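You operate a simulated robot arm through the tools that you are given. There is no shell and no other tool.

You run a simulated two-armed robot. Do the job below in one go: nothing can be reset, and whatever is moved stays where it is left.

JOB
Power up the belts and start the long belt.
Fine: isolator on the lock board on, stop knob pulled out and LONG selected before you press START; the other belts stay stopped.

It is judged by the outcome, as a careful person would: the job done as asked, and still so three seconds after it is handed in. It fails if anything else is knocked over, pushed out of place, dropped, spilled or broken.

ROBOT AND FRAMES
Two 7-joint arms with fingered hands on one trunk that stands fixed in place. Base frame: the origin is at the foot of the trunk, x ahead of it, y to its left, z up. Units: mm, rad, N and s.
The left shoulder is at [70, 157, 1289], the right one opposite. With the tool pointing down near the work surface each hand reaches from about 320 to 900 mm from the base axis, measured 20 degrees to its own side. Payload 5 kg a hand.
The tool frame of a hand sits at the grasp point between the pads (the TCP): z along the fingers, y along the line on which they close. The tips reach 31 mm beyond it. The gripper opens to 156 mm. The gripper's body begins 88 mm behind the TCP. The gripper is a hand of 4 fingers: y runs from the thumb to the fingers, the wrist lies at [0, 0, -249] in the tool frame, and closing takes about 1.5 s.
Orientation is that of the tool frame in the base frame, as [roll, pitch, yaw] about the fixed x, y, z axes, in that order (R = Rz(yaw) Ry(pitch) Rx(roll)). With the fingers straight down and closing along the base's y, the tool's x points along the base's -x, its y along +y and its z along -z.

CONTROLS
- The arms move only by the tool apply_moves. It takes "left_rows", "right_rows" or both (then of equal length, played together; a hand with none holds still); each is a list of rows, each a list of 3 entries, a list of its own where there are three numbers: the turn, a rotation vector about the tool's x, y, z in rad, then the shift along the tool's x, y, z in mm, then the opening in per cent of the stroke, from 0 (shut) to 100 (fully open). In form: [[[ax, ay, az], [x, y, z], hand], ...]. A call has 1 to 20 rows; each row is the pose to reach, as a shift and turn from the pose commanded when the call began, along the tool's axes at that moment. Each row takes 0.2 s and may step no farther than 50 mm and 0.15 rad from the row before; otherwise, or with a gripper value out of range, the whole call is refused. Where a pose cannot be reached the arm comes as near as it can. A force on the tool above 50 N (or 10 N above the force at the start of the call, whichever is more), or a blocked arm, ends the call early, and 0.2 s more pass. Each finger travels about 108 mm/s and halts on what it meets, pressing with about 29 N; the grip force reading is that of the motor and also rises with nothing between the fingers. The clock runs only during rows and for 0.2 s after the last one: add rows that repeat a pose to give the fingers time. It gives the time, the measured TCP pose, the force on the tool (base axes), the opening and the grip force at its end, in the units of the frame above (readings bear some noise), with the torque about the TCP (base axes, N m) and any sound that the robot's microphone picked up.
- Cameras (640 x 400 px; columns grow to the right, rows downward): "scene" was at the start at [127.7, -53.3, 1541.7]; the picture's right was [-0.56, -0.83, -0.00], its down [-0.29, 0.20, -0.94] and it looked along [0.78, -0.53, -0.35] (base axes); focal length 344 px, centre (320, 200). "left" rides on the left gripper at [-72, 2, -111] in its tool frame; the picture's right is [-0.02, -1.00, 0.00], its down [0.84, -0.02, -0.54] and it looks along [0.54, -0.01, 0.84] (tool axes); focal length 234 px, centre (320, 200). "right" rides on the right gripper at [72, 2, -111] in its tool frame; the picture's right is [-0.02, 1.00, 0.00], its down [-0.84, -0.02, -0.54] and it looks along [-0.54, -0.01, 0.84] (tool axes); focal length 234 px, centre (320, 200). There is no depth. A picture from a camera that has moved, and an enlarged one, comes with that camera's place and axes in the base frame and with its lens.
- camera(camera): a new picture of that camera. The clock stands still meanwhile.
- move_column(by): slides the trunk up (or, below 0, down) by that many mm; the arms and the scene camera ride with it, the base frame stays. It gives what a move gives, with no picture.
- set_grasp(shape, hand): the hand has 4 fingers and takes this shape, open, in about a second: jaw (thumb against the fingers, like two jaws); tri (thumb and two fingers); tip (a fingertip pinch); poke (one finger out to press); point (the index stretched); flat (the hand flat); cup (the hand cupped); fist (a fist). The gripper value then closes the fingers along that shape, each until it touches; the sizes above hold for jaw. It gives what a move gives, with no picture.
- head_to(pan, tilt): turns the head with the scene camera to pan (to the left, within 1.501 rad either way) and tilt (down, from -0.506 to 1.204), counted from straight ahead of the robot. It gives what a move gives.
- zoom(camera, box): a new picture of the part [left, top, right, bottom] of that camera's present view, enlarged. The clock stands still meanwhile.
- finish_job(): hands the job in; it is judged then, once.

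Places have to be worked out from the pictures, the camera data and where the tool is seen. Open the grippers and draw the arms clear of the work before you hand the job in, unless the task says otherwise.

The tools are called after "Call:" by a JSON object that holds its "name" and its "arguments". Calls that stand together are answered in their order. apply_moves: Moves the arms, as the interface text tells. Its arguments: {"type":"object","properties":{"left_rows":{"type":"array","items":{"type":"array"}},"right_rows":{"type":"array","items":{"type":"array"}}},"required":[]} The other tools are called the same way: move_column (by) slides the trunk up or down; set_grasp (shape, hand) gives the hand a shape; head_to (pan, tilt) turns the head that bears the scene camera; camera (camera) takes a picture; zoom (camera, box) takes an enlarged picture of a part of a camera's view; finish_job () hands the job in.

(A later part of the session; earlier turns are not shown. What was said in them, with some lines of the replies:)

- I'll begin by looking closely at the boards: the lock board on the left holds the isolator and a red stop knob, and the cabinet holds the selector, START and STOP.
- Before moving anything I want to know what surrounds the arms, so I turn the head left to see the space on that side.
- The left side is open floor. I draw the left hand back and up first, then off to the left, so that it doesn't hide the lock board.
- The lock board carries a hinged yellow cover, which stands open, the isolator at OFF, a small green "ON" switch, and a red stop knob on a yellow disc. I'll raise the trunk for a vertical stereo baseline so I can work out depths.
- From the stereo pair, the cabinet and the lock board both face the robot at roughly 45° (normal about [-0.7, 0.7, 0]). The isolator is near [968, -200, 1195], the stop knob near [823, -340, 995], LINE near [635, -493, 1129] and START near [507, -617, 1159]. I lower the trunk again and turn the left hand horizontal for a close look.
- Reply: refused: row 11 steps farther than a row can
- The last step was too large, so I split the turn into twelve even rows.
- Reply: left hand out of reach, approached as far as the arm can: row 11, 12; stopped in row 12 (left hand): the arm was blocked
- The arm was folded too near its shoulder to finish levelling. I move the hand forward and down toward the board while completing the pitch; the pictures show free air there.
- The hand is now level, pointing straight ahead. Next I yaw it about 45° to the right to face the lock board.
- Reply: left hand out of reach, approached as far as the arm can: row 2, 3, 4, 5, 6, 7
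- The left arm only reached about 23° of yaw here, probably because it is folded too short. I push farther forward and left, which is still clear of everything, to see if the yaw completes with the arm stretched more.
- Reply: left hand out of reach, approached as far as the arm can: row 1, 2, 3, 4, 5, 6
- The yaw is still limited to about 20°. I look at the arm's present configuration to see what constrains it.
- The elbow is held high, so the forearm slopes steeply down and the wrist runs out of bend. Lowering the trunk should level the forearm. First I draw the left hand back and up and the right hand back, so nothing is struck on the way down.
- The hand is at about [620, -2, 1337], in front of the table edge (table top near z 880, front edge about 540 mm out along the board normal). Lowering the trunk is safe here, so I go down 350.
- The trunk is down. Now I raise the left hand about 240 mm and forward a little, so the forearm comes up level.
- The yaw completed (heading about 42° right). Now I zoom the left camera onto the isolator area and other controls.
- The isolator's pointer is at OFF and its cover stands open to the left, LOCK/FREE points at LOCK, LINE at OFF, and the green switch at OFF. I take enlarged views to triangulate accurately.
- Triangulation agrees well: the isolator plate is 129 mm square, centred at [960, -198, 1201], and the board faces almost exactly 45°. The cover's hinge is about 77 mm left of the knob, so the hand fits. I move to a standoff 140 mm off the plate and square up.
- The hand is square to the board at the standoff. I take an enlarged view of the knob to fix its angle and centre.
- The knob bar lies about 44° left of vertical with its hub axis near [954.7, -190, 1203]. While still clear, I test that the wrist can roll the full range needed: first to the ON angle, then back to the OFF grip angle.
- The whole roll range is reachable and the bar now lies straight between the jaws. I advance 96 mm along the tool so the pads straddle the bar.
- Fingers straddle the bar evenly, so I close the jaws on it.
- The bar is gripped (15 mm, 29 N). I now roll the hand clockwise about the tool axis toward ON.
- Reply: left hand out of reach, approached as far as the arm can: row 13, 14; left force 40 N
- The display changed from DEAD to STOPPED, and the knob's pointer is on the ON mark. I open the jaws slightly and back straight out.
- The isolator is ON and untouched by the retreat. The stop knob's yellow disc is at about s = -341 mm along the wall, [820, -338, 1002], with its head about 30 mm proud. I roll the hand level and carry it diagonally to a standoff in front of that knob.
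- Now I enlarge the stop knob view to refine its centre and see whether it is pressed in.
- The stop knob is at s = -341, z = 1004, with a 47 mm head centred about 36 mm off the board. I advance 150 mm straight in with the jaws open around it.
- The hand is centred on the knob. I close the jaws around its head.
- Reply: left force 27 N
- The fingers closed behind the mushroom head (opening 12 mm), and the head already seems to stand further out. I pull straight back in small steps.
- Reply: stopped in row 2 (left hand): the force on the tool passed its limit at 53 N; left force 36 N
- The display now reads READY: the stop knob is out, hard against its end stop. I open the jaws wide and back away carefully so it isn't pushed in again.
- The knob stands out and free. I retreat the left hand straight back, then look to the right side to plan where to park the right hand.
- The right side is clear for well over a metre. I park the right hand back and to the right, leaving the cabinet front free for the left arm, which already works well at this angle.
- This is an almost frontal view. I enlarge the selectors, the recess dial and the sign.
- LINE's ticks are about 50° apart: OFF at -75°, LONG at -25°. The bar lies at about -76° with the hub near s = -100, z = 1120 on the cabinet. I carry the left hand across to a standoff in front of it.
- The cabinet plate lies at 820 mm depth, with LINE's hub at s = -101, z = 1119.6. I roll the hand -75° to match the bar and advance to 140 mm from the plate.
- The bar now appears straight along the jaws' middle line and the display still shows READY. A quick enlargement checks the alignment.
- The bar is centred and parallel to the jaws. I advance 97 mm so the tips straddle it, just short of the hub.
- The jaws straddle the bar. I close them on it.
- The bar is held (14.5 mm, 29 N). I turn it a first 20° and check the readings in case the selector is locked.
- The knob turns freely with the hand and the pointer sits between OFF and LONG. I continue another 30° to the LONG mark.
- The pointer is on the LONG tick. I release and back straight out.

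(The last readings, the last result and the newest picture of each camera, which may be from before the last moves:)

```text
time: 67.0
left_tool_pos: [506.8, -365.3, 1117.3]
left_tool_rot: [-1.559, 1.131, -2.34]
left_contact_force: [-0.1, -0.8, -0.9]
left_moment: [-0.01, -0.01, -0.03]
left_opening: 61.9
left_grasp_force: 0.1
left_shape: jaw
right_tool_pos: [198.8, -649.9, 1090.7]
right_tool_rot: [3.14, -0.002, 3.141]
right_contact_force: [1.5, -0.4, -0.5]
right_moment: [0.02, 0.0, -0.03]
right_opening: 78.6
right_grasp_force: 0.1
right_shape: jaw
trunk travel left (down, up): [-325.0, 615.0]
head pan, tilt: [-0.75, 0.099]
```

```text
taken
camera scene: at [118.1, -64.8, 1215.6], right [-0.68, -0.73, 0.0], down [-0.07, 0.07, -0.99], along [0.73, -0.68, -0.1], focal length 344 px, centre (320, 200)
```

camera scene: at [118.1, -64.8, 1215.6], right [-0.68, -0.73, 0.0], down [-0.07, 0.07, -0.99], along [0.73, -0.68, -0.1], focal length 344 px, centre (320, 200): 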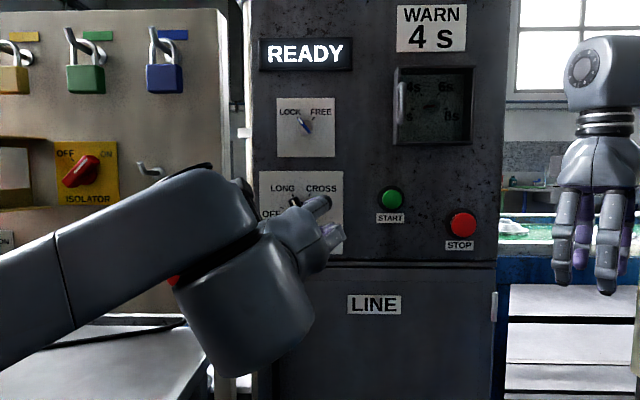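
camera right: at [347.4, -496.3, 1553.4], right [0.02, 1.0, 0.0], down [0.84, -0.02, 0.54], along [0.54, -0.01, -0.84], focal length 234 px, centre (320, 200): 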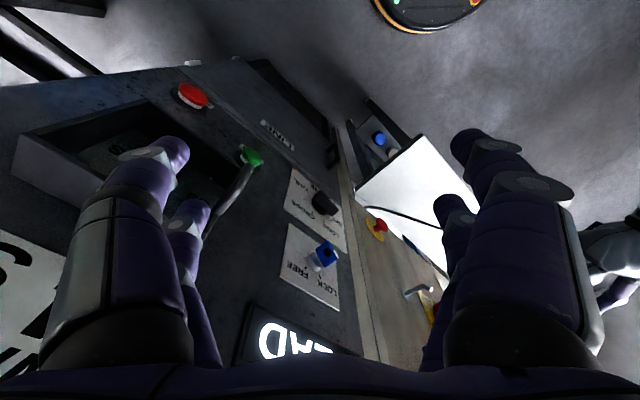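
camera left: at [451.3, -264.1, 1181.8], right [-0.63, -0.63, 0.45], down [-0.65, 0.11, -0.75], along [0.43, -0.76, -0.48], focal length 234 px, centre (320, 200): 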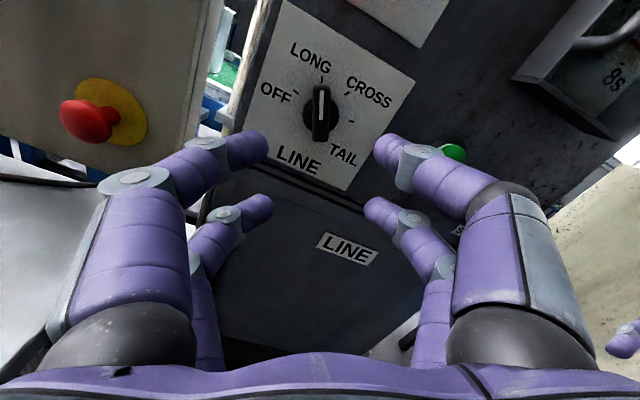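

LONG is selected and the display still reads READY. Before START, I level the hand and carry it to the front of the START button (about s = 77, z = 1151), keeping it well clear of the panel.

Call:
{"name": "apply_moves", "arguments": {"left_rows": [[[0, 0, 0.073], [7, -29, 4], 40], [[0, 0, 0.146], [15, -58, 8], 40], [[0, 0, 0.218], [22, -87, 12], 40], [[0, 0, 0.291], [29, -117, 16], 40], [[0, 0, 0.364], [37, -146, 20], 40], [[0, 0, 0.436], [44, -175, 23], 40], [[0, 0, 0.436], [44, -175, 23], 40]]}}

Call:
{"name": "camera", "arguments": {"camera": "left"}}

Call:
{"name": "camera", "arguments": {"camera": "scene"}}

```text
time: 68.6
left_tool_pos: [400.7, -505.9, 1153.9]
left_tool_rot: [-0.541, 1.565, -1.32]
left_contact_force: [0.3, 0.4, -0.3]
left_moment: [0.02, -0.02, 0.0]
left_opening: 62.1
left_grasp_force: 0.1
left_shape: jaw
right_tool_pos: [201.0, -648.5, 1090.9]
right_tool_rot: [3.141, 0.0, -3.141]
right_contact_force: [0.0, 0.2, 0.3]
right_moment: [0.0, 0.01, 0.03]
right_opening: 78.4
right_grasp_force: 0.0
right_shape: jaw
trunk travel left (down, up): [-325.0, 615.0]
head pan, tilt: [-0.75, 0.099]
```

```text
taken
camera left: at [323.6, -426.3, 1224.3], right [-0.7, -0.71, 0.03], down [-0.4, 0.36, -0.84], along [0.59, -0.6, -0.54], focal length 234 px, centre (320, 200)
```

left: 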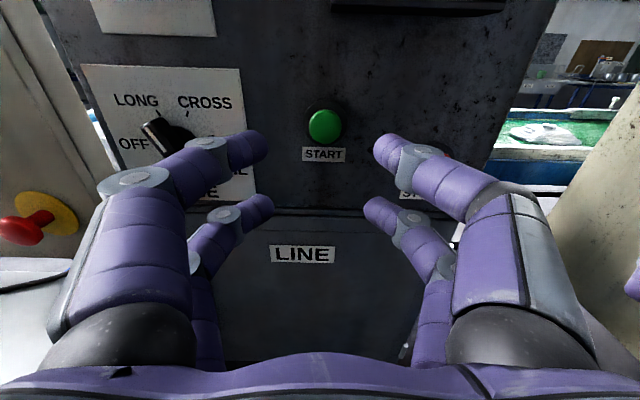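

```text
taken
camera scene: at [118.5, -63.5, 1215.6], right [-0.68, -0.73, 0.0], down [-0.07, 0.07, -0.99], along [0.73, -0.68, -0.1], focal length 344 px, centre (320, 200)
```

scene: 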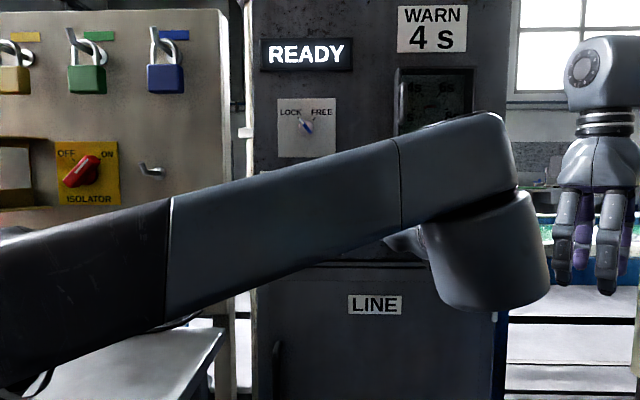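

The hand is in front of START at 640 mm depth. I switch the left hand to the poke shape and look where the finger points.

Call:
{"name": "set_grasp", "arguments": {"shape": "poke", "hand": "left"}}

Call:
{"name": "camera", "arguments": {"camera": "left"}}

Call:
{"name": "camera", "arguments": {"camera": "right"}}

```text
time: 69.5
left_tool_pos: [400.6, -506.5, 1153.5]
left_tool_rot: [-0.543, 1.563, -1.322]
left_contact_force: [0.1, 0.1, 0.7]
left_moment: [-0.03, 0.0, 0.0]
left_opening: 0.0
left_grasp_force: 0.0
left_shape: poke
right_tool_pos: [198.8, -648.9, 1092.0]
right_tool_rot: [-3.14, 0.0, -3.14]
right_contact_force: [-0.4, -0.2, 0.2]
right_moment: [-0.01, 0.02, -0.03]
right_opening: 78.6
right_grasp_force: 0.0
right_shape: jaw
trunk travel left (down, up): [-325.0, 615.0]
head pan, tilt: [-0.75, 0.099]
```

```text
taken
camera left: at [322.8, -426.8, 1224.1], right [-0.7, -0.71, 0.03], down [-0.4, 0.36, -0.84], along [0.59, -0.6, -0.54], focal length 234 px, centre (320, 200)
```

left: 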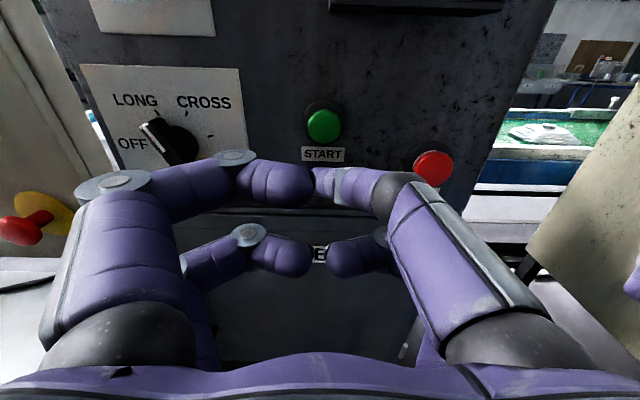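

```text
taken
camera right: at [126.9, -648.2, 1201.8], right [0.02, 1.0, 0.0], down [0.84, -0.02, 0.54], along [0.54, -0.01, -0.84], focal length 234 px, centre (320, 200)
```

right: 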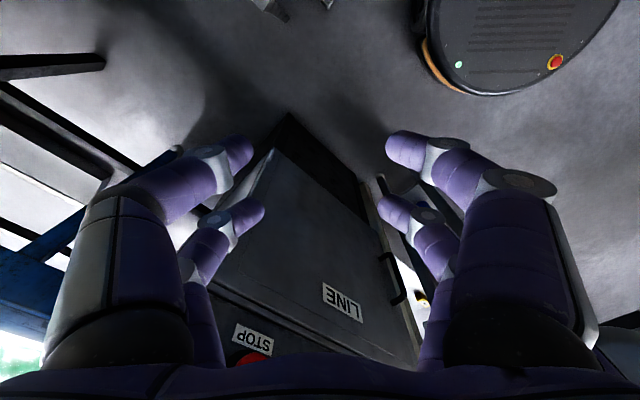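

The fingers look half-formed, so I let the clock run a little with the hand's shape held open and look again.

Call:
{"name": "apply_moves", "arguments": {"left_rows": [[[0, 0, 0], [0, 0, 0], 100], [[0, 0, 0], [0, 0, 0], 100], [[0, 0, 0], [0, 0, 0], 100], [[0, 0, 0], [0, 0, 0], 100]]}}

Call:
{"name": "camera", "arguments": {"camera": "left"}}

```text
time: 70.5
left_tool_pos: [400.0, -507.3, 1152.3]
left_tool_rot: [-0.531, 1.565, -1.313]
left_contact_force: [-0.2, -0.6, -0.3]
left_moment: [-0.01, 0.01, 0.03]
left_opening: 0.1
left_grasp_force: 0.0
left_shape: poke
right_tool_pos: [199.0, -648.4, 1091.0]
right_tool_rot: [3.141, 0.0, -3.141]
right_contact_force: [0.3, -0.4, 0.6]
right_moment: [0.0, 0.0, -0.02]
right_opening: 78.5
right_grasp_force: 0.2
right_shape: jaw
trunk travel left (down, up): [-325.0, 615.0]
head pan, tilt: [-0.75, 0.099]
```

```text
taken
camera left: at [322.8, -426.8, 1224.1], right [-0.7, -0.71, 0.03], down [-0.4, 0.36, -0.84], along [0.59, -0.6, -0.54], focal length 234 px, centre (320, 200)
```

left: 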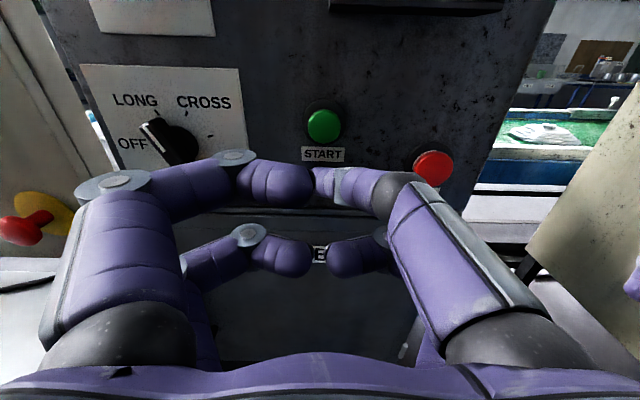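

This "poke" leaves all fingertips curled together rather than one finger out. I try the "point" shape, with the index stretched.

Call:
{"name": "set_grasp", "arguments": {"shape": "point", "hand": "left"}}

Call:
{"name": "camera", "arguments": {"camera": "left"}}

```text
time: 71.4
left_tool_pos: [399.6, -507.5, 1153.2]
left_tool_rot: [-0.536, 1.562, -1.316]
left_contact_force: [-0.3, 0.3, 0.1]
left_moment: [-0.03, -0.01, 0.04]
left_opening: 0.1
left_grasp_force: 0.1
left_shape: point
right_tool_pos: [199.1, -648.1, 1091.1]
right_tool_rot: [-3.14, 0.0, 3.141]
right_contact_force: [0.5, 0.4, -0.6]
right_moment: [0.01, -0.01, 0.02]
right_opening: 78.6
right_grasp_force: 0.0
right_shape: jaw
trunk travel left (down, up): [-325.0, 615.0]
head pan, tilt: [-0.75, 0.099]
```

```text
taken
camera left: at [322.8, -426.9, 1224.1], right [-0.7, -0.71, 0.03], down [-0.4, 0.36, -0.84], along [0.59, -0.6, -0.54], focal length 234 px, centre (320, 200)
```

left: 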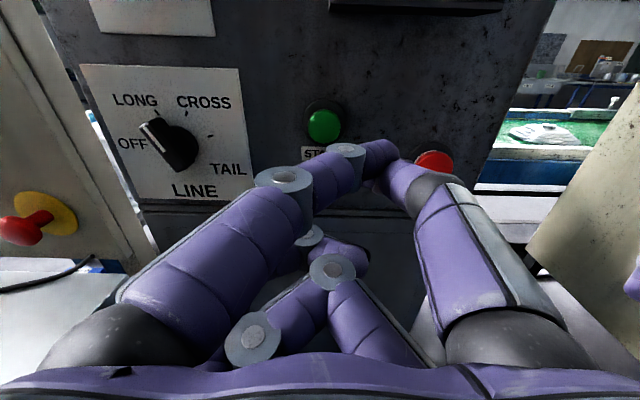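

In "point" the index reaches out at an angle, which makes its tip harder to place. The closed jaw is more predictable: its tips are 31 mm beyond the TCP. I go back to jaw, close it and check where the tips are.

Call:
{"name": "set_grasp", "arguments": {"shape": "jaw", "hand": "left"}}

Call:
{"name": "apply_moves", "arguments": {"left_rows": [[[0, 0, 0], [0, 0, 0], 60], [[0, 0, 0], [0, 0, 0], 30], [[0, 0, 0], [0, 0, 0], 10], [[0, 0, 0], [0, 0, 0], 0], [[0, 0, 0], [0, 0, 0], 0], [[0, 0, 0], [0, 0, 0], 0], [[0, 0, 0], [0, 0, 0], 0]]}}

Call:
{"name": "camera", "arguments": {"camera": "left"}}

```text
time: 72.3
left_tool_pos: [400.5, -506.5, 1152.8]
left_tool_rot: [-0.539, 1.562, -1.317]
left_contact_force: [0.4, -1.1, 0.3]
left_moment: [0.01, 0.0, -0.01]
left_opening: 156.1
left_grasp_force: 0.0
left_shape: jaw
right_tool_pos: [198.9, -648.7, 1090.3]
right_tool_rot: [-3.14, -0.001, -3.142]
right_contact_force: [-0.8, 0.0, -0.3]
right_moment: [-0.02, 0.0, -0.05]
right_opening: 78.6
right_grasp_force: 0.0
right_shape: jaw
trunk travel left (down, up): [-325.0, 615.0]
head pan, tilt: [-0.75, 0.099]
```

```text
time: 73.9
left_tool_pos: [399.9, -507.4, 1153.3]
left_tool_rot: [-0.533, 1.564, -1.315]
left_contact_force: [0.2, -1.2, 0.0]
left_moment: [0.0, -0.01, 0.02]
left_opening: 0.1
left_grasp_force: 28.5
left_shape: jaw
right_tool_pos: [201.0, -649.5, 1091.0]
right_tool_rot: [3.141, 0.001, 3.14]
right_contact_force: [-0.1, -0.3, -0.2]
right_moment: [0.03, -0.03, 0.01]
right_opening: 78.6
right_grasp_force: 0.0
right_shape: jaw
trunk travel left (down, up): [-325.0, 615.0]
head pan, tilt: [-0.75, 0.099]
```

```text
taken
camera left: at [322.8, -426.8, 1224.1], right [-0.7, -0.71, 0.03], down [-0.4, 0.36, -0.84], along [0.59, -0.6, -0.54], focal length 234 px, centre (320, 200)
```

left: 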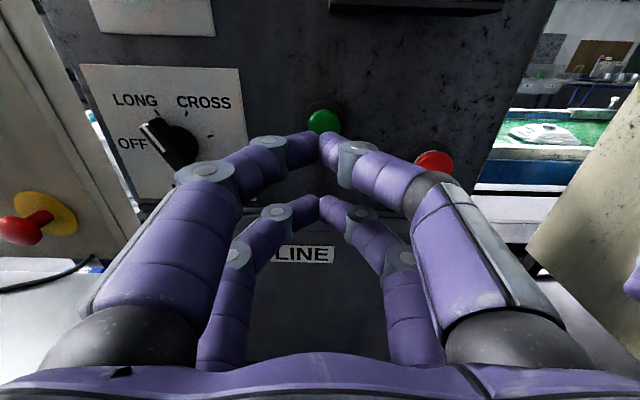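

Closed, the upper fingertip pair sits about 21 mm above the tool axis. I'll use that pair on the START cap, so I lower the TCP to z = 1130 and advance until the tips are some 15 mm short of the cap.

Call:
{"name": "apply_moves", "arguments": {"left_rows": [[[0, 0, 0], [12, -1, 10], 0], [[0, 0, 0], [23, -1.5, 25], 0], [[0, 0, 0], [23, -1.5, 50], 0], [[0, 0, 0], [23, -1.5, 75], 0], [[0, 0, 0], [23, -1.5, 98], 0], [[0, 0, 0], [23, -1.5, 98], 0]]}}

Call:
{"name": "camera", "arguments": {"camera": "left"}}

Call:
{"name": "zoom", "arguments": {"camera": "left", "box": [240, 60, 400, 220]}}

Call:
{"name": "camera", "arguments": {"camera": "scene"}}

```text
time: 75.5
left_tool_pos: [495.4, -516.5, 1149.6]
left_tool_rot: [-0.741, 1.526, -1.491]
left_contact_force: [1.2, 0.7, 1.0]
left_moment: [0.03, 0.02, 0.03]
left_opening: 0.0
left_grasp_force: 28.9
left_shape: jaw
left hand out of reach, approached as far as the arm can: row 3, 4, 5, 6
right_tool_pos: [198.8, -650.0, 1092.0]
right_tool_rot: [-3.14, 0.001, -3.141]
right_contact_force: [0.0, -0.4, 0.6]
right_moment: [0.02, 0.01, -0.01]
right_opening: 78.5
right_grasp_force: 0.1
right_shape: jaw
trunk travel left (down, up): [-325.0, 615.0]
head pan, tilt: [-0.75, 0.099]
stopped in row 6 (left hand): the arm was blocked; the commanded pose is now the measured one
```

```text
taken
camera left: at [415.6, -436.9, 1218.8], right [-0.68, -0.73, 0.05], down [-0.41, 0.32, -0.85], along [0.61, -0.6, -0.52], focal length 234 px, centre (320, 200)
```

left: 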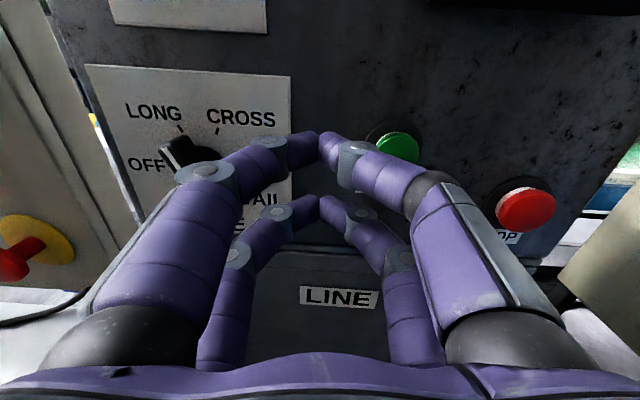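

```text
2.50 times, centred on (320, 140) of left
camera zoom: at [415.6, -436.9, 1218.8], right [-0.68, -0.73, 0.05], down [-0.41, 0.32, -0.85], along [0.61, -0.6, -0.52], focal length 585 px, centre (320, 350)
```

zoom: 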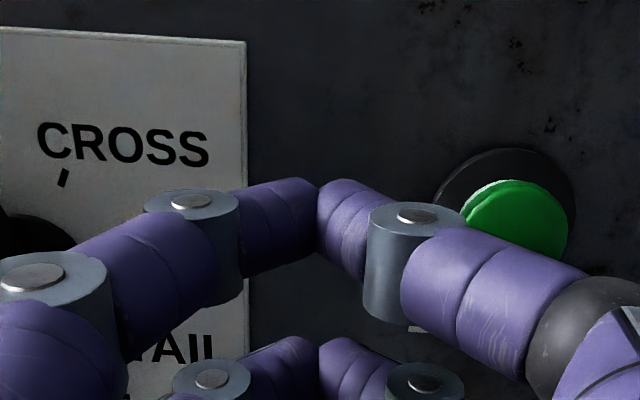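

```text
taken
camera scene: at [117.8, -64.2, 1215.6], right [-0.68, -0.73, 0.0], down [-0.07, 0.07, -0.99], along [0.73, -0.68, -0.1], focal length 344 px, centre (320, 200)
```

scene: 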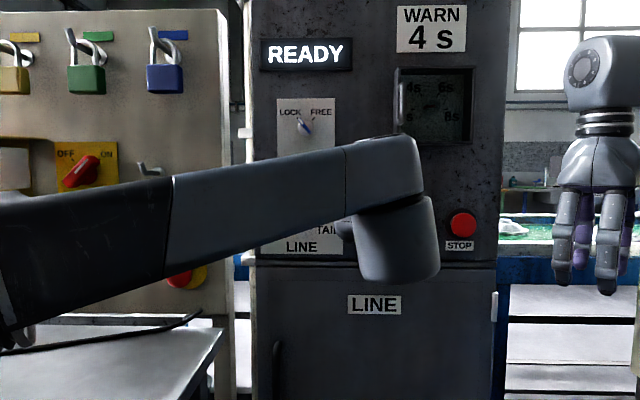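

The left arm hit a joint limit reaching that far across; nothing was touched (forces near zero, display still READY). I withdraw it back and then left, and will press START with the right hand instead.

Call:
{"name": "apply_moves", "arguments": {"left_rows": [[[0, 0, 0], [0, 0, -25], 0], [[0, 0, 0], [0, 5, -60], 0], [[0, 0, 0], [0, 20, -95], 0], [[0, 0, 0], [0, 55, -110], 0], [[0, 0, 0], [0, 95, -110], 0], [[0, 0, 0], [0, 135, -110], 0], [[0, 0, 0], [0, 175, -110], 0], [[0, 0, 0], [0, 215, -110], 0], [[0, 0, 0], [0, 255, -110], 0], [[0, 0, 0], [0, 295, -110], 0], [[0, 0, 0], [0, 335, -110], 0], [[0, 0, 0], [0, 375, -110], 0], [[0, 0, 0], [0, 415, -110], 0], [[0, 0, 0], [0, 450, -110], 0], [[0, 0, 0], [0, 450, -110], 0]]}}

Call:
{"name": "camera", "arguments": {"camera": "scene"}}

```text
time: 78.7
left_tool_pos: [717.2, -116.4, 1135.9]
left_tool_rot: [-0.678, 1.532, -1.43]
left_contact_force: [-0.1, 0.4, -0.3]
left_moment: [0.02, -0.03, 0.03]
left_opening: 0.0
left_grasp_force: 28.6
left_shape: jaw
right_tool_pos: [199.1, -649.2, 1091.9]
right_tool_rot: [3.141, -0.001, -3.14]
right_contact_force: [0.4, 0.1, 0.4]
right_moment: [0.03, 0.03, -0.01]
right_opening: 78.5
right_grasp_force: 0.0
right_shape: jaw
trunk travel left (down, up): [-325.0, 615.0]
head pan, tilt: [-0.75, 0.099]
```

```text
taken
camera scene: at [117.6, -64.6, 1215.7], right [-0.68, -0.73, 0.0], down [-0.07, 0.07, -0.99], along [0.73, -0.68, -0.1], focal length 344 px, centre (320, 200)
```

scene: 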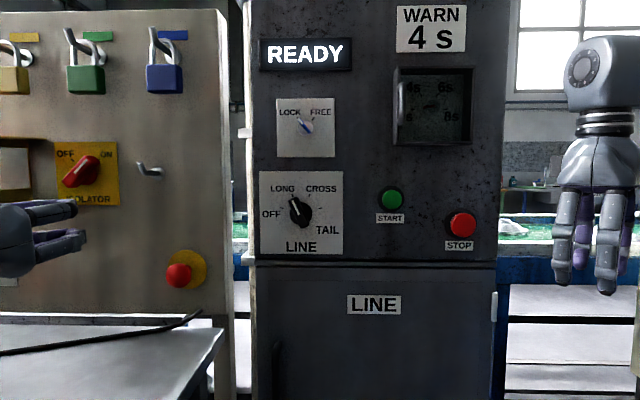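

The view is clear: isolator ON, stop knob out, READY. I enlarge the selector and START to confirm LONG and refine the button's place.

Call:
{"name": "zoom", "arguments": {"camera": "scene", "box": [250, 160, 490, 270]}}

Call:
{"name": "zoom", "arguments": {"camera": "scene", "box": [370, 60, 490, 260]}}

```text
2.67 times, centred on (370, 215) of scene
camera zoom: at [117.6, -64.6, 1215.7], right [-0.68, -0.73, 0.0], down [-0.07, 0.07, -0.99], along [0.73, -0.68, -0.1], focal length 916 px, centre (187, 160)
```

zoom: 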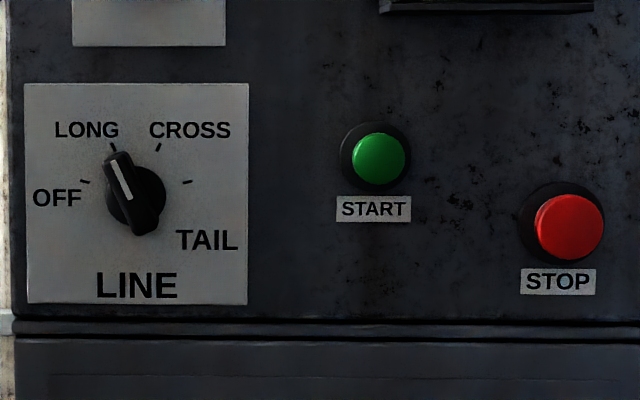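

```text
2.00 times, centred on (430, 160) of scene
camera zoom: at [117.6, -64.6, 1215.7], right [-0.68, -0.73, 0.0], down [-0.07, 0.07, -0.99], along [0.73, -0.68, -0.1], focal length 687 px, centre (100, 280)
```

zoom: 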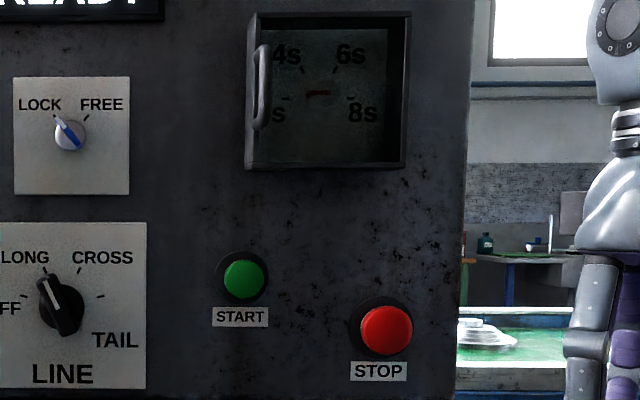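

LONG is confirmed. START is at s = 79, z = 1150, STOP is well away at s = 215, and the timer door's lower edge is at z = 1262. I bring the right hand in front of START, yawed to face the panel, fingers down and closed.

Call:
{"name": "apply_moves", "arguments": {"right_rows": [[[0, 0, 0.112], [-24, 24, -16], 40], [[0, 0, 0.224], [-48, 48, -31], 30], [[0, 0, 0.336], [-72, 72, -47], 20], [[0, 0, 0.449], [-97, 97, -62], 10], [[0, 0, 0.561], [-121, 121, -78], 0], [[0, 0, 0.673], [-145, 145, -93], 0], [[0, 0, 0.785], [-169, 169, -109], 0], [[0, 0, 0.785], [-169, 169, -109], 0]]}}

Call:
{"name": "camera", "arguments": {"camera": "right"}}

Call:
{"name": "camera", "arguments": {"camera": "scene"}}

```text
time: 80.5
left_tool_pos: [716.0, -116.6, 1136.9]
left_tool_rot: [-0.674, 1.529, -1.427]
left_contact_force: [0.6, -0.2, 1.6]
left_moment: [-0.02, 0.0, 0.03]
left_opening: 0.0
left_grasp_force: 28.8
left_shape: jaw
right_tool_pos: [372.8, -478.9, 1179.7]
right_tool_rot: [3.138, 0.004, 2.356]
right_contact_force: [0.3, 0.0, -0.4]
right_moment: [0.03, -0.07, 0.0]
right_opening: 0.1
right_grasp_force: 28.5
right_shape: jaw
right hand out of reach, approached as far as the arm can: row 5, 6, 7, 8
trunk travel left (down, up): [-325.0, 615.0]
head pan, tilt: [-0.75, 0.099]
```

```text
taken
camera right: at [322.4, -427.9, 1290.3], right [0.72, 0.69, 0.0], down [0.58, -0.61, 0.55], along [0.38, -0.39, -0.84], focal length 234 px, centre (320, 200)
```

right: 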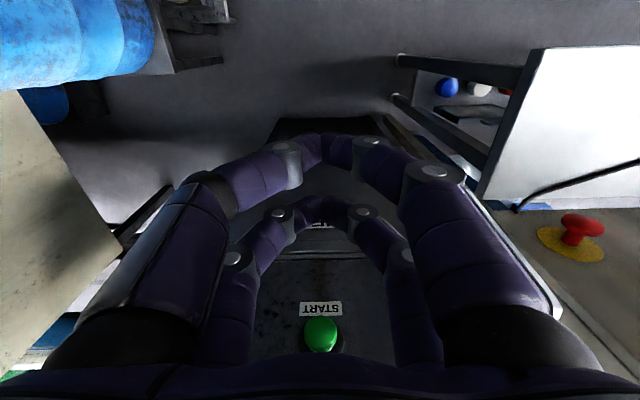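

```text
taken
camera scene: at [117.2, -64.5, 1215.7], right [-0.68, -0.73, 0.0], down [-0.07, 0.07, -0.99], along [0.73, -0.68, -0.1], focal length 344 px, centre (320, 200)
```

scene: 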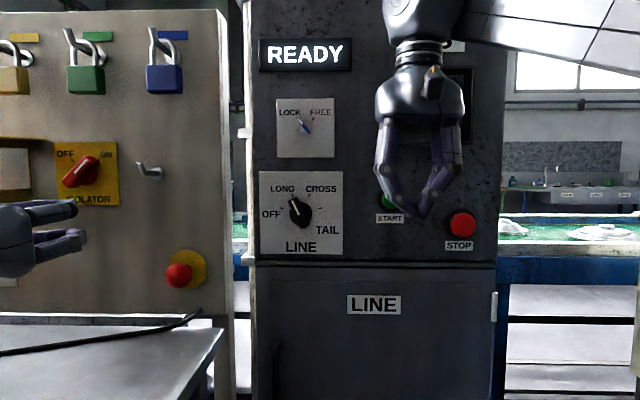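

The right hand is in front of START; the small shortfall in height doesn't matter. Now I pitch the fingers 45° toward the panel, holding the TCP about 600 mm out.

Call:
{"name": "apply_moves", "arguments": {"right_rows": [[[0, -0.112, 0], [0, 0, 3], 0], [[0, -0.224, 0], [0, 0, 6], 0], [[0, -0.336, 0], [0, 0, 9], 0], [[0, -0.449, 0], [0, 0, 12], 0], [[0, -0.561, 0], [0, 0, 15], 0], [[0, -0.673, 0], [0, 0, 18], 0], [[0, -0.785, 0], [0, 0, 20], 0], [[0, -0.785, 0], [0, 0, 20], 0]]}}

Call:
{"name": "camera", "arguments": {"camera": "right"}}

Call:
{"name": "camera", "arguments": {"camera": "scene"}}

```text
time: 82.3
left_tool_pos: [718.7, -116.6, 1137.1]
left_tool_rot: [-0.696, 1.53, -1.451]
left_contact_force: [0.5, -0.2, -0.2]
left_moment: [-0.01, -0.01, -0.01]
left_opening: 0.0
left_grasp_force: 28.8
left_shape: jaw
right_tool_pos: [372.9, -479.0, 1160.5]
right_tool_rot: [-3.141, 0.784, 2.359]
right_contact_force: [1.0, 0.7, -0.7]
right_moment: [0.01, -0.01, 0.0]
right_opening: 0.1
right_grasp_force: 28.9
right_shape: jaw
trunk travel left (down, up): [-325.0, 615.0]
head pan, tilt: [-0.75, 0.099]
```

```text
taken
camera right: at [283.0, -387.2, 1187.2], right [0.72, 0.7, 0.02], down [0.13, -0.16, 0.98], along [0.68, -0.7, -0.21], focal length 234 px, centre (320, 200)
```

right: 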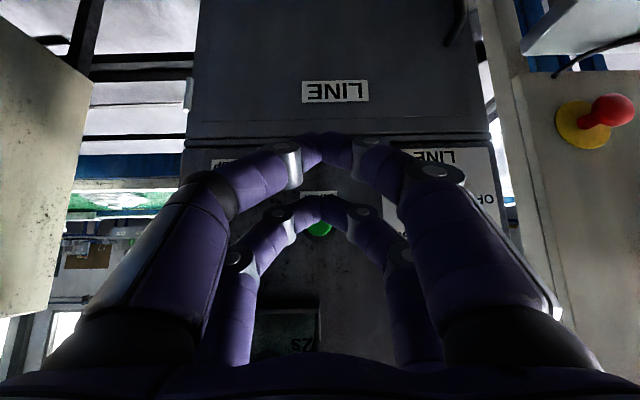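

```text
taken
camera scene: at [118.2, -63.9, 1215.6], right [-0.68, -0.73, 0.0], down [-0.07, 0.07, -0.99], along [0.73, -0.68, -0.1], focal length 344 px, centre (320, 200)
```

scene: 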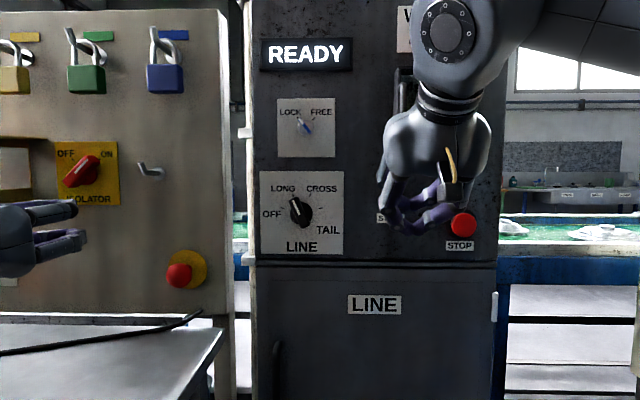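

The right hand reached the 45° pose exactly. Its leading fingertip pair will meet the cap about 43 mm ahead of the TCP and 8 mm below it. I move level toward the panel by 130 mm, stopping short of the button.

Call:
{"name": "apply_moves", "arguments": {"right_rows": [[[0, 0, 0], [-18, -1, 19], 0], [[0, 0, 0], [-36, -2, 38], 0], [[0, 0, 0], [-54, -3, 56], 0], [[0, 0, 0], [-72, -4, 75], 0], [[0, 0, 0], [-90.5, -4, 93], 0], [[0, 0, 0], [-90.5, -4, 93], 0]]}}

Call:
{"name": "camera", "arguments": {"camera": "right"}}

Call:
{"name": "zoom", "arguments": {"camera": "scene", "box": [330, 130, 490, 270]}}

Call:
{"name": "camera", "arguments": {"camera": "left"}}

```text
time: 83.7
left_tool_pos: [718.2, -116.4, 1136.8]
left_tool_rot: [-0.675, 1.528, -1.431]
left_contact_force: [-0.3, 0.4, 0.8]
left_moment: [-0.02, 0.04, -0.01]
left_opening: 0.0
left_grasp_force: 28.8
left_shape: jaw
right_tool_pos: [464.0, -573.3, 1159.3]
right_tool_rot: [3.141, 0.786, 2.356]
right_contact_force: [-0.2, 0.6, 0.1]
right_moment: [0.0, 0.0, -0.05]
right_opening: 0.0
right_grasp_force: 28.9
right_shape: jaw
trunk travel left (down, up): [-325.0, 615.0]
head pan, tilt: [-0.75, 0.099]
```

```text
taken
camera right: at [373.1, -481.2, 1187.0], right [0.72, 0.7, 0.02], down [0.13, -0.16, 0.98], along [0.68, -0.7, -0.21], focal length 234 px, centre (320, 200)
```

right: 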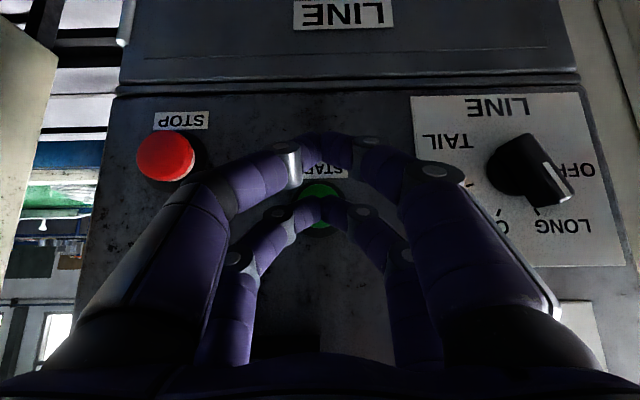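

```text
2.86 times, centred on (410, 200) of scene
camera zoom: at [117.3, -63.6, 1215.8], right [-0.68, -0.73, 0.0], down [-0.07, 0.07, -1.0], along [0.73, -0.68, -0.1], focal length 981 px, centre (63, 200)
```

zoom: 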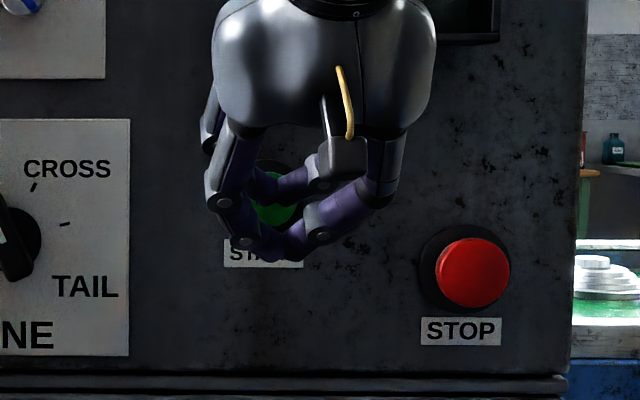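

```text
taken
camera left: at [637.8, -35.7, 1204.7], right [-0.68, -0.73, 0.05], down [-0.41, 0.32, -0.85], along [0.61, -0.61, -0.52], focal length 234 px, centre (320, 200)
```

left: 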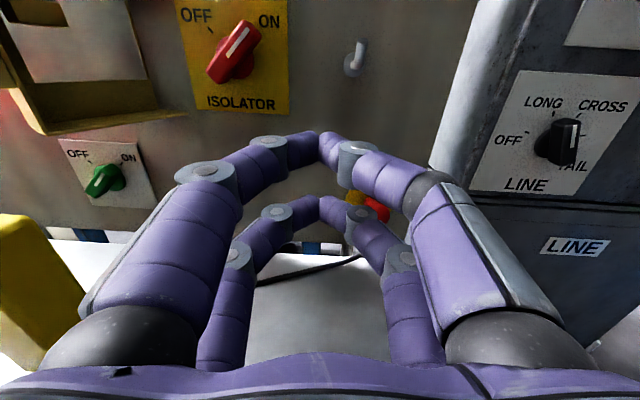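

The tip pair is aligned with the START cap. I advance 18 mm and check for contact force.

Call:
{"name": "apply_moves", "arguments": {"right_rows": [[[0, 0, 0], [-4.2, 0, 4.2], 0], [[0, 0, 0], [-8.5, 0, 8.5], 0], [[0, 0, 0], [-12.7, 0, 12.7], 0], [[0, 0, 0], [-12.7, 0, 12.7], 0]]}}

Call:
{"name": "camera", "arguments": {"camera": "right"}}

Call:
{"name": "camera", "arguments": {"camera": "scene"}}

```text
time: 84.7
left_tool_pos: [718.3, -115.7, 1136.7]
left_tool_rot: [-0.685, 1.528, -1.438]
left_contact_force: [0.3, 0.5, 1.0]
left_moment: [-0.02, 0.02, 0.01]
left_opening: 0.0
left_grasp_force: 29.0
left_shape: jaw
right_tool_pos: [475.1, -586.2, 1158.4]
right_tool_rot: [3.14, 0.786, 2.358]
right_contact_force: [-0.4, -0.1, -0.3]
right_moment: [-0.03, 0.02, -0.01]
right_opening: 0.1
right_grasp_force: 29.1
right_shape: jaw
trunk travel left (down, up): [-325.0, 615.0]
head pan, tilt: [-0.75, 0.099]
```

```text
taken
camera right: at [384.9, -494.4, 1186.6], right [0.72, 0.7, 0.02], down [0.13, -0.16, 0.98], along [0.68, -0.7, -0.21], focal length 234 px, centre (320, 200)
```

right: 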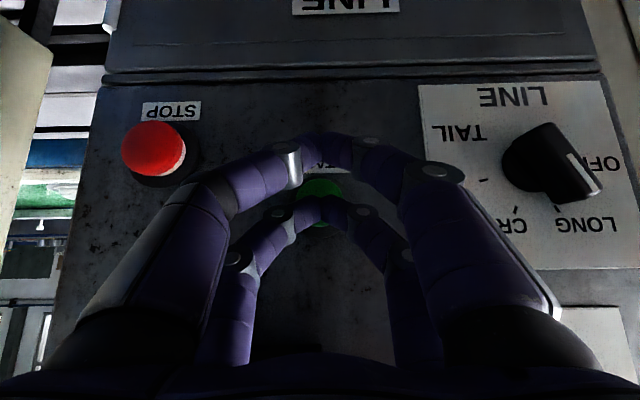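

```text
taken
camera scene: at [117.8, -63.8, 1215.7], right [-0.68, -0.73, 0.0], down [-0.07, 0.07, -1.0], along [0.73, -0.68, -0.1], focal length 344 px, centre (320, 200)
```

scene: 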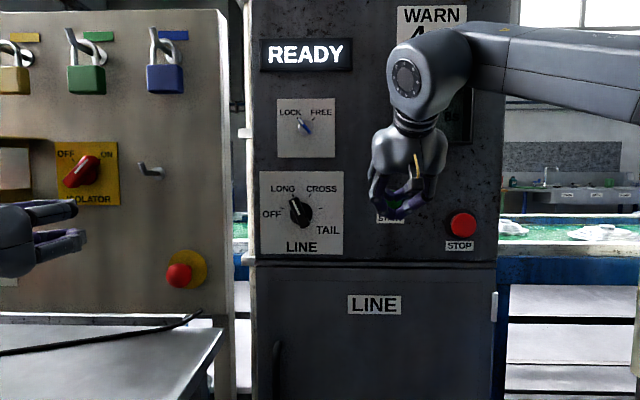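

No contact yet, tips at about 793 mm. I keep advancing in small steps and will stop on the force or when the button gives.

Call:
{"name": "apply_moves", "arguments": {"right_rows": [[[0, 0, 0], [-2.1, 0, 2.1], 0], [[0, 0, 0], [-4.2, 0, 4.2], 0], [[0, 0, 0], [-6.3, 0, 6.3], 0], [[0, 0, 0], [-8.5, 0, 8.5], 0]]}}

Call:
{"name": "camera", "arguments": {"camera": "scene"}}

```text
time: 85.7
left_tool_pos: [717.8, -115.7, 1136.2]
left_tool_rot: [-0.678, 1.529, -1.431]
left_contact_force: [0.2, -0.2, -0.4]
left_moment: [-0.02, 0.01, 0.02]
left_opening: 0.1
left_grasp_force: 29.4
left_shape: jaw
right_tool_pos: [484.0, -594.3, 1159.4]
right_tool_rot: [3.14, 0.786, 2.358]
right_contact_force: [-4.4, 2.4, -1.2]
right_moment: [0.03, 0.03, 0.02]
right_opening: 0.0
right_grasp_force: 29.1
right_shape: jaw
trunk travel left (down, up): [-325.0, 615.0]
head pan, tilt: [-0.75, 0.099]
heard: click
```

```text
taken
camera scene: at [117.2, -63.4, 1215.8], right [-0.68, -0.73, 0.0], down [-0.07, 0.07, -1.0], along [0.73, -0.68, -0.1], focal length 344 px, centre (320, 200)
```

scene: 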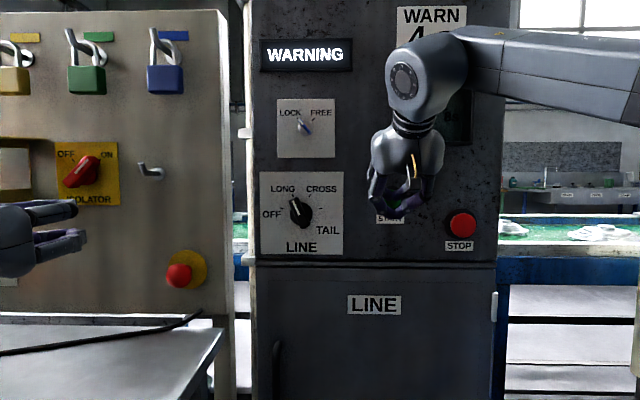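

A click was heard and the display shows WARNING. I hold the button still through the 4 s warning in case it has to be held.

Call:
{"name": "apply_moves", "arguments": {"right_rows": [[[0, 0, 0], [0, 0, 0], 0], [[0, 0, 0], [0, 0, 0], 0], [[0, 0, 0], [0, 0, 0], 0], [[0, 0, 0], [0, 0, 0], 0], [[0, 0, 0], [0, 0, 0], 0], [[0, 0, 0], [0, 0, 0], 0], [[0, 0, 0], [0, 0, 0], 0], [[0, 0, 0], [0, 0, 0], 0], [[0, 0, 0], [0, 0, 0], 0], [[0, 0, 0], [0, 0, 0], 0], [[0, 0, 0], [0, 0, 0], 0], [[0, 0, 0], [0, 0, 0], 0], [[0, 0, 0], [0, 0, 0], 0], [[0, 0, 0], [0, 0, 0], 0], [[0, 0, 0], [0, 0, 0], 0], [[0, 0, 0], [0, 0, 0], 0], [[0, 0, 0], [0, 0, 0], 0], [[0, 0, 0], [0, 0, 0], 0], [[0, 0, 0], [0, 0, 0], 0], [[0, 0, 0], [0, 0, 0], 0]]}}

Call:
{"name": "camera", "arguments": {"camera": "scene"}}

```text
time: 89.9
left_tool_pos: [717.5, -116.8, 1136.0]
left_tool_rot: [-0.679, 1.529, -1.433]
left_contact_force: [0.0, 0.2, -0.1]
left_moment: [-0.01, -0.01, -0.01]
left_opening: 0.2
left_grasp_force: 29.2
left_shape: jaw
right_tool_pos: [483.4, -594.1, 1159.2]
right_tool_rot: [3.141, 0.785, 2.357]
right_contact_force: [-4.7, 4.2, -2.0]
right_moment: [0.06, 0.03, -0.04]
right_opening: 0.0
right_grasp_force: 29.6
right_shape: jaw
trunk travel left (down, up): [-325.0, 615.0]
head pan, tilt: [-0.75, 0.099]
```

```text
taken
camera scene: at [117.3, -63.4, 1215.7], right [-0.68, -0.73, 0.0], down [-0.07, 0.07, -1.0], along [0.73, -0.68, -0.1], focal length 344 px, centre (320, 200)
```

scene: 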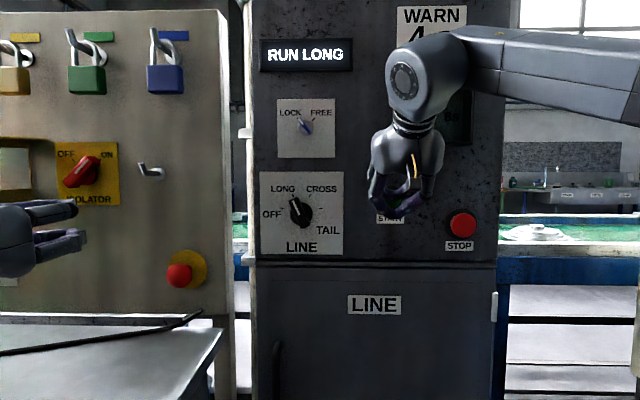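

The display reads RUN LONG. I withdraw the right hand straight back from the button, well clear of STOP.

Call:
{"name": "apply_moves", "arguments": {"right_rows": [[[0, 0, 0], [7, 0, -7], 0], [[0, 0, 0], [18, 0, -18], 0], [[0, 0, 0], [36, 0, -36], 0], [[0, 0, 0], [56, 0, -56], 0], [[0, 0, 0], [78, 0, -78], 0], [[0, 0, 0], [100, 0, -100], 0], [[0, 0, 0], [100, 0, -100], 10]]}}

Call:
{"name": "camera", "arguments": {"camera": "scene"}}

```text
time: 91.5
left_tool_pos: [718.5, -117.2, 1135.2]
left_tool_rot: [-0.699, 1.531, -1.454]
left_contact_force: [0.0, -0.5, 0.1]
left_moment: [0.02, 0.01, 0.03]
left_opening: 0.1
left_grasp_force: 29.3
left_shape: jaw
right_tool_pos: [384.1, -497.8, 1159.0]
right_tool_rot: [3.14, 0.783, 2.358]
right_contact_force: [-0.2, -0.4, 0.8]
right_moment: [0.01, 0.02, 0.02]
right_opening: 14.9
right_grasp_force: 0.0
right_shape: jaw
trunk travel left (down, up): [-325.0, 615.0]
head pan, tilt: [-0.75, 0.099]
```

```text
taken
camera scene: at [118.4, -64.0, 1215.6], right [-0.68, -0.73, 0.0], down [-0.07, 0.07, -0.99], along [0.73, -0.68, -0.1], focal length 344 px, centre (320, 200)
```

scene: 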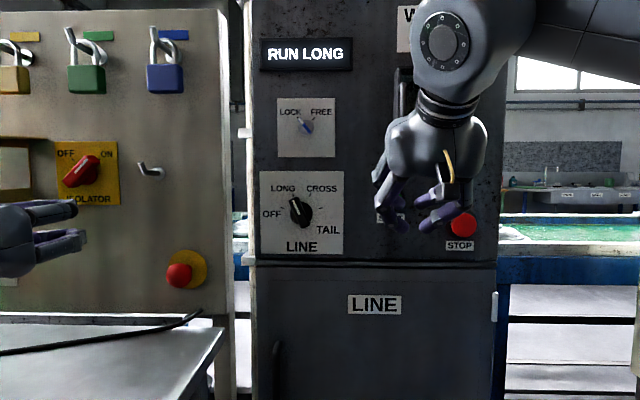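

RUN LONG holds after release, and the load on the belt has moved on. I draw both arms clear and open both hands.

Call:
{"name": "apply_moves", "arguments": {"left_rows": [[[0, 0, 0], [0, 0, -25], 0], [[0, 0, 0], [0, 0, -50], 10], [[0, 0, 0], [0, 0, -75], 25], [[0, 0, 0], [0, 0, -95], 40], [[0, 0, 0], [0, 0, -95], 55], [[0, 0, 0], [0, 0, -95], 70], [[0, 0, 0], [0, 0, -95], 85], [[0, 0, 0], [0, 0, -95], 100], [[0, 0, 0], [0, 0, -95], 100]], "right_rows": [[[0, 0, 0], [5, -25, -5], 10], [[0, 0, 0], [10, -50, -10], 10], [[0, 0, 0], [15, -80, -15], 10], [[0, 0, 0], [20, -110, -20], 10], [[0, 0, 0], [20, -140, -20], 20], [[0, 0, 0], [20, -170, -20], 40], [[0, 0, 0], [20, -200, -20], 60], [[0, 0, 0], [20, -200, -20], 80], [[0, 0, 0], [20, -200, -20], 100]]}}

Call:
{"name": "camera", "arguments": {"camera": "scene"}}

```text
time: 93.5
left_tool_pos: [648.4, -50.9, 1133.3]
left_tool_rot: [-0.681, 1.529, -1.435]
left_contact_force: [-0.2, -0.6, -0.2]
left_moment: [-0.01, -0.01, 0.01]
left_opening: 155.8
left_grasp_force: 0.0
left_shape: jaw
right_tool_pos: [218.7, -616.9, 1157.3]
right_tool_rot: [-3.141, 0.785, 2.356]
right_contact_force: [-0.1, 0.6, -0.8]
right_moment: [-0.01, 0.0, 0.01]
right_opening: 156.1
right_grasp_force: 0.0
right_shape: jaw
trunk travel left (down, up): [-325.0, 615.0]
head pan, tilt: [-0.75, 0.099]
```

```text
taken
camera scene: at [117.6, -64.1, 1215.7], right [-0.68, -0.73, 0.0], down [-0.07, 0.07, -0.99], along [0.73, -0.68, -0.1], focal length 344 px, centre (320, 200)
```

scene: 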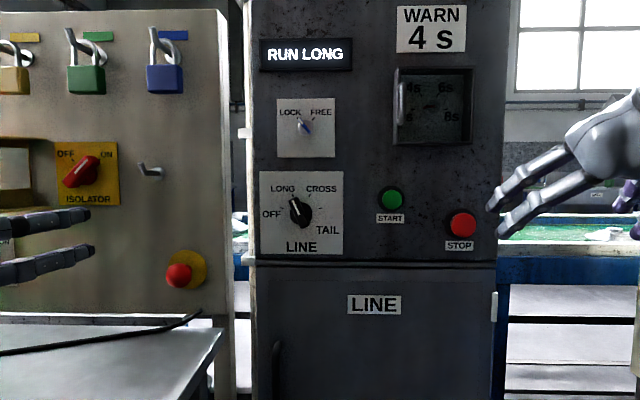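

Everything on the panel is as wanted. One last look over the lock board and table to confirm nothing was displaced.

Call:
{"name": "head_to", "arguments": {"pan": -0.3, "tilt": 0.15}}

Call:
{"name": "camera", "arguments": {"camera": "scene"}}

Call:
{"name": "camera", "arguments": {"camera": "left"}}

```text
time: 94.4
left_tool_pos: [649.1, -51.7, 1133.7]
left_tool_rot: [-0.686, 1.53, -1.441]
left_contact_force: [-0.1, -0.5, -0.4]
left_moment: [-0.01, -0.02, 0.02]
left_opening: 155.8
left_grasp_force: 0.0
left_shape: jaw
right_tool_pos: [221.7, -615.3, 1157.1]
right_tool_rot: [3.141, 0.785, 2.358]
right_contact_force: [0.4, -0.3, 0.0]
right_moment: [0.0, 0.0, -0.01]
right_opening: 156.2
right_grasp_force: 0.0
right_shape: jaw
trunk travel left (down, up): [-325.0, 615.0]
head pan, tilt: [-0.3, 0.15]
```

```text
taken
camera scene: at [139.0, -28.5, 1211.0], right [-0.3, -0.96, 0.0], down [-0.14, 0.04, -0.99], along [0.94, -0.29, -0.15], focal length 344 px, centre (320, 200)
```

scene: 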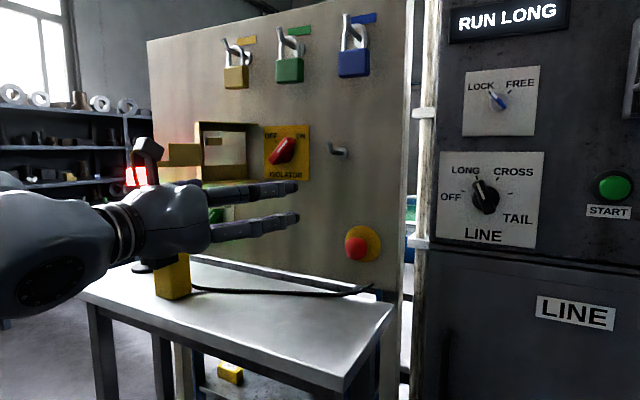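

```text
taken
camera left: at [570.0, 29.6, 1201.4], right [-0.68, -0.73, 0.05], down [-0.41, 0.32, -0.85], along [0.61, -0.6, -0.52], focal length 234 px, centre (320, 200)
```

left: 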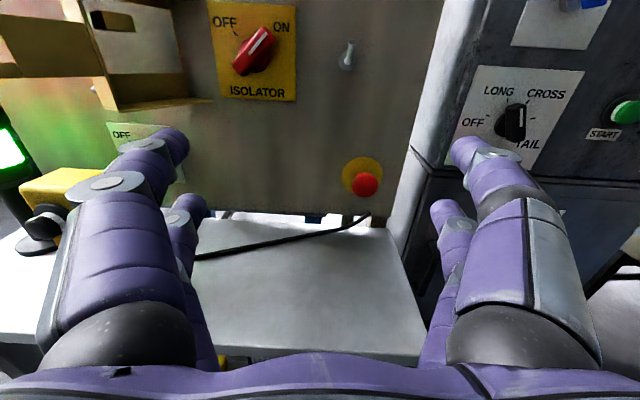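

The board is intact, and the stack light seems to glow green now. I zoom in on it for a final check before handing in.

Call:
{"name": "zoom", "arguments": {"camera": "scene", "box": [80, 120, 320, 310]}}

Call:
{"name": "zoom", "arguments": {"camera": "left", "box": [0, 80, 220, 260]}}

```text
2.11 times, centred on (200, 215) of scene
camera zoom: at [139.0, -28.5, 1211.0], right [-0.3, -0.96, 0.0], down [-0.14, 0.04, -0.99], along [0.94, -0.29, -0.15], focal length 723 px, centre (573, 168)
```

zoom: 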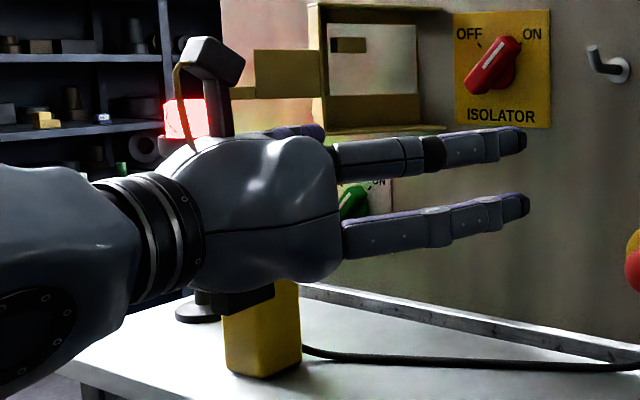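

```text
2.22 times, centred on (110, 170) of left
camera zoom: at [570.0, 29.6, 1201.4], right [-0.68, -0.73, 0.05], down [-0.41, 0.32, -0.85], along [0.61, -0.6, -0.52], focal length 520 px, centre (787, 267)
```

zoom: 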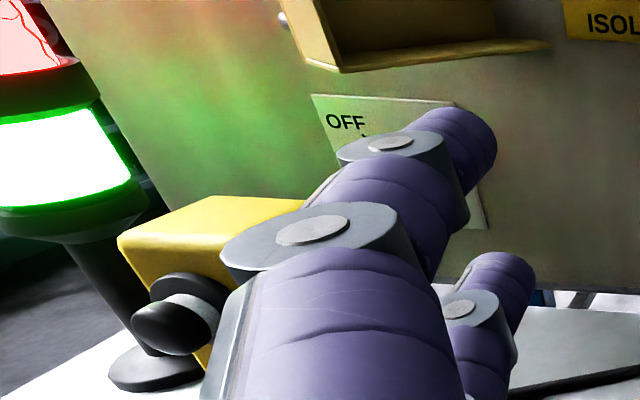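

Isolator is ON, the stop knob is out, LINE is on LONG, and the display holds RUN LONG with the green lamp lit. Nothing was displaced and both hands are open and clear, so I hand the job in.

Call:
{"name": "finish_job", "arguments": {}}

```text
The job is handed in.
```

The long belt is running. The panel display still read RUN LONG several seconds after I let go of START, and the green section of the stack light came on.

I did it in the order you gave:
1. **Isolator:** I turned it to ON on the lock board, and the display went from DEAD to STOPPED.
2. **Stop knob:** I pulled it out, and the display went to READY.
3. **LINE selector:** I set it to LONG.
4. **START:** I pressed it and held it through the 4 s warning.

I didn't select the cross or tail belts, and the display named only LONG. I didn't look at those belts directly.

The red section of the stack light was lit before I started and still is, along with the green.

The LOCK/FREE switch, the timer dial, the cabinet STOP button and the small green switch on the lock board are as I found them. In the last pictures nothing looked knocked or out of place. Both hands are open and clear of the boards.
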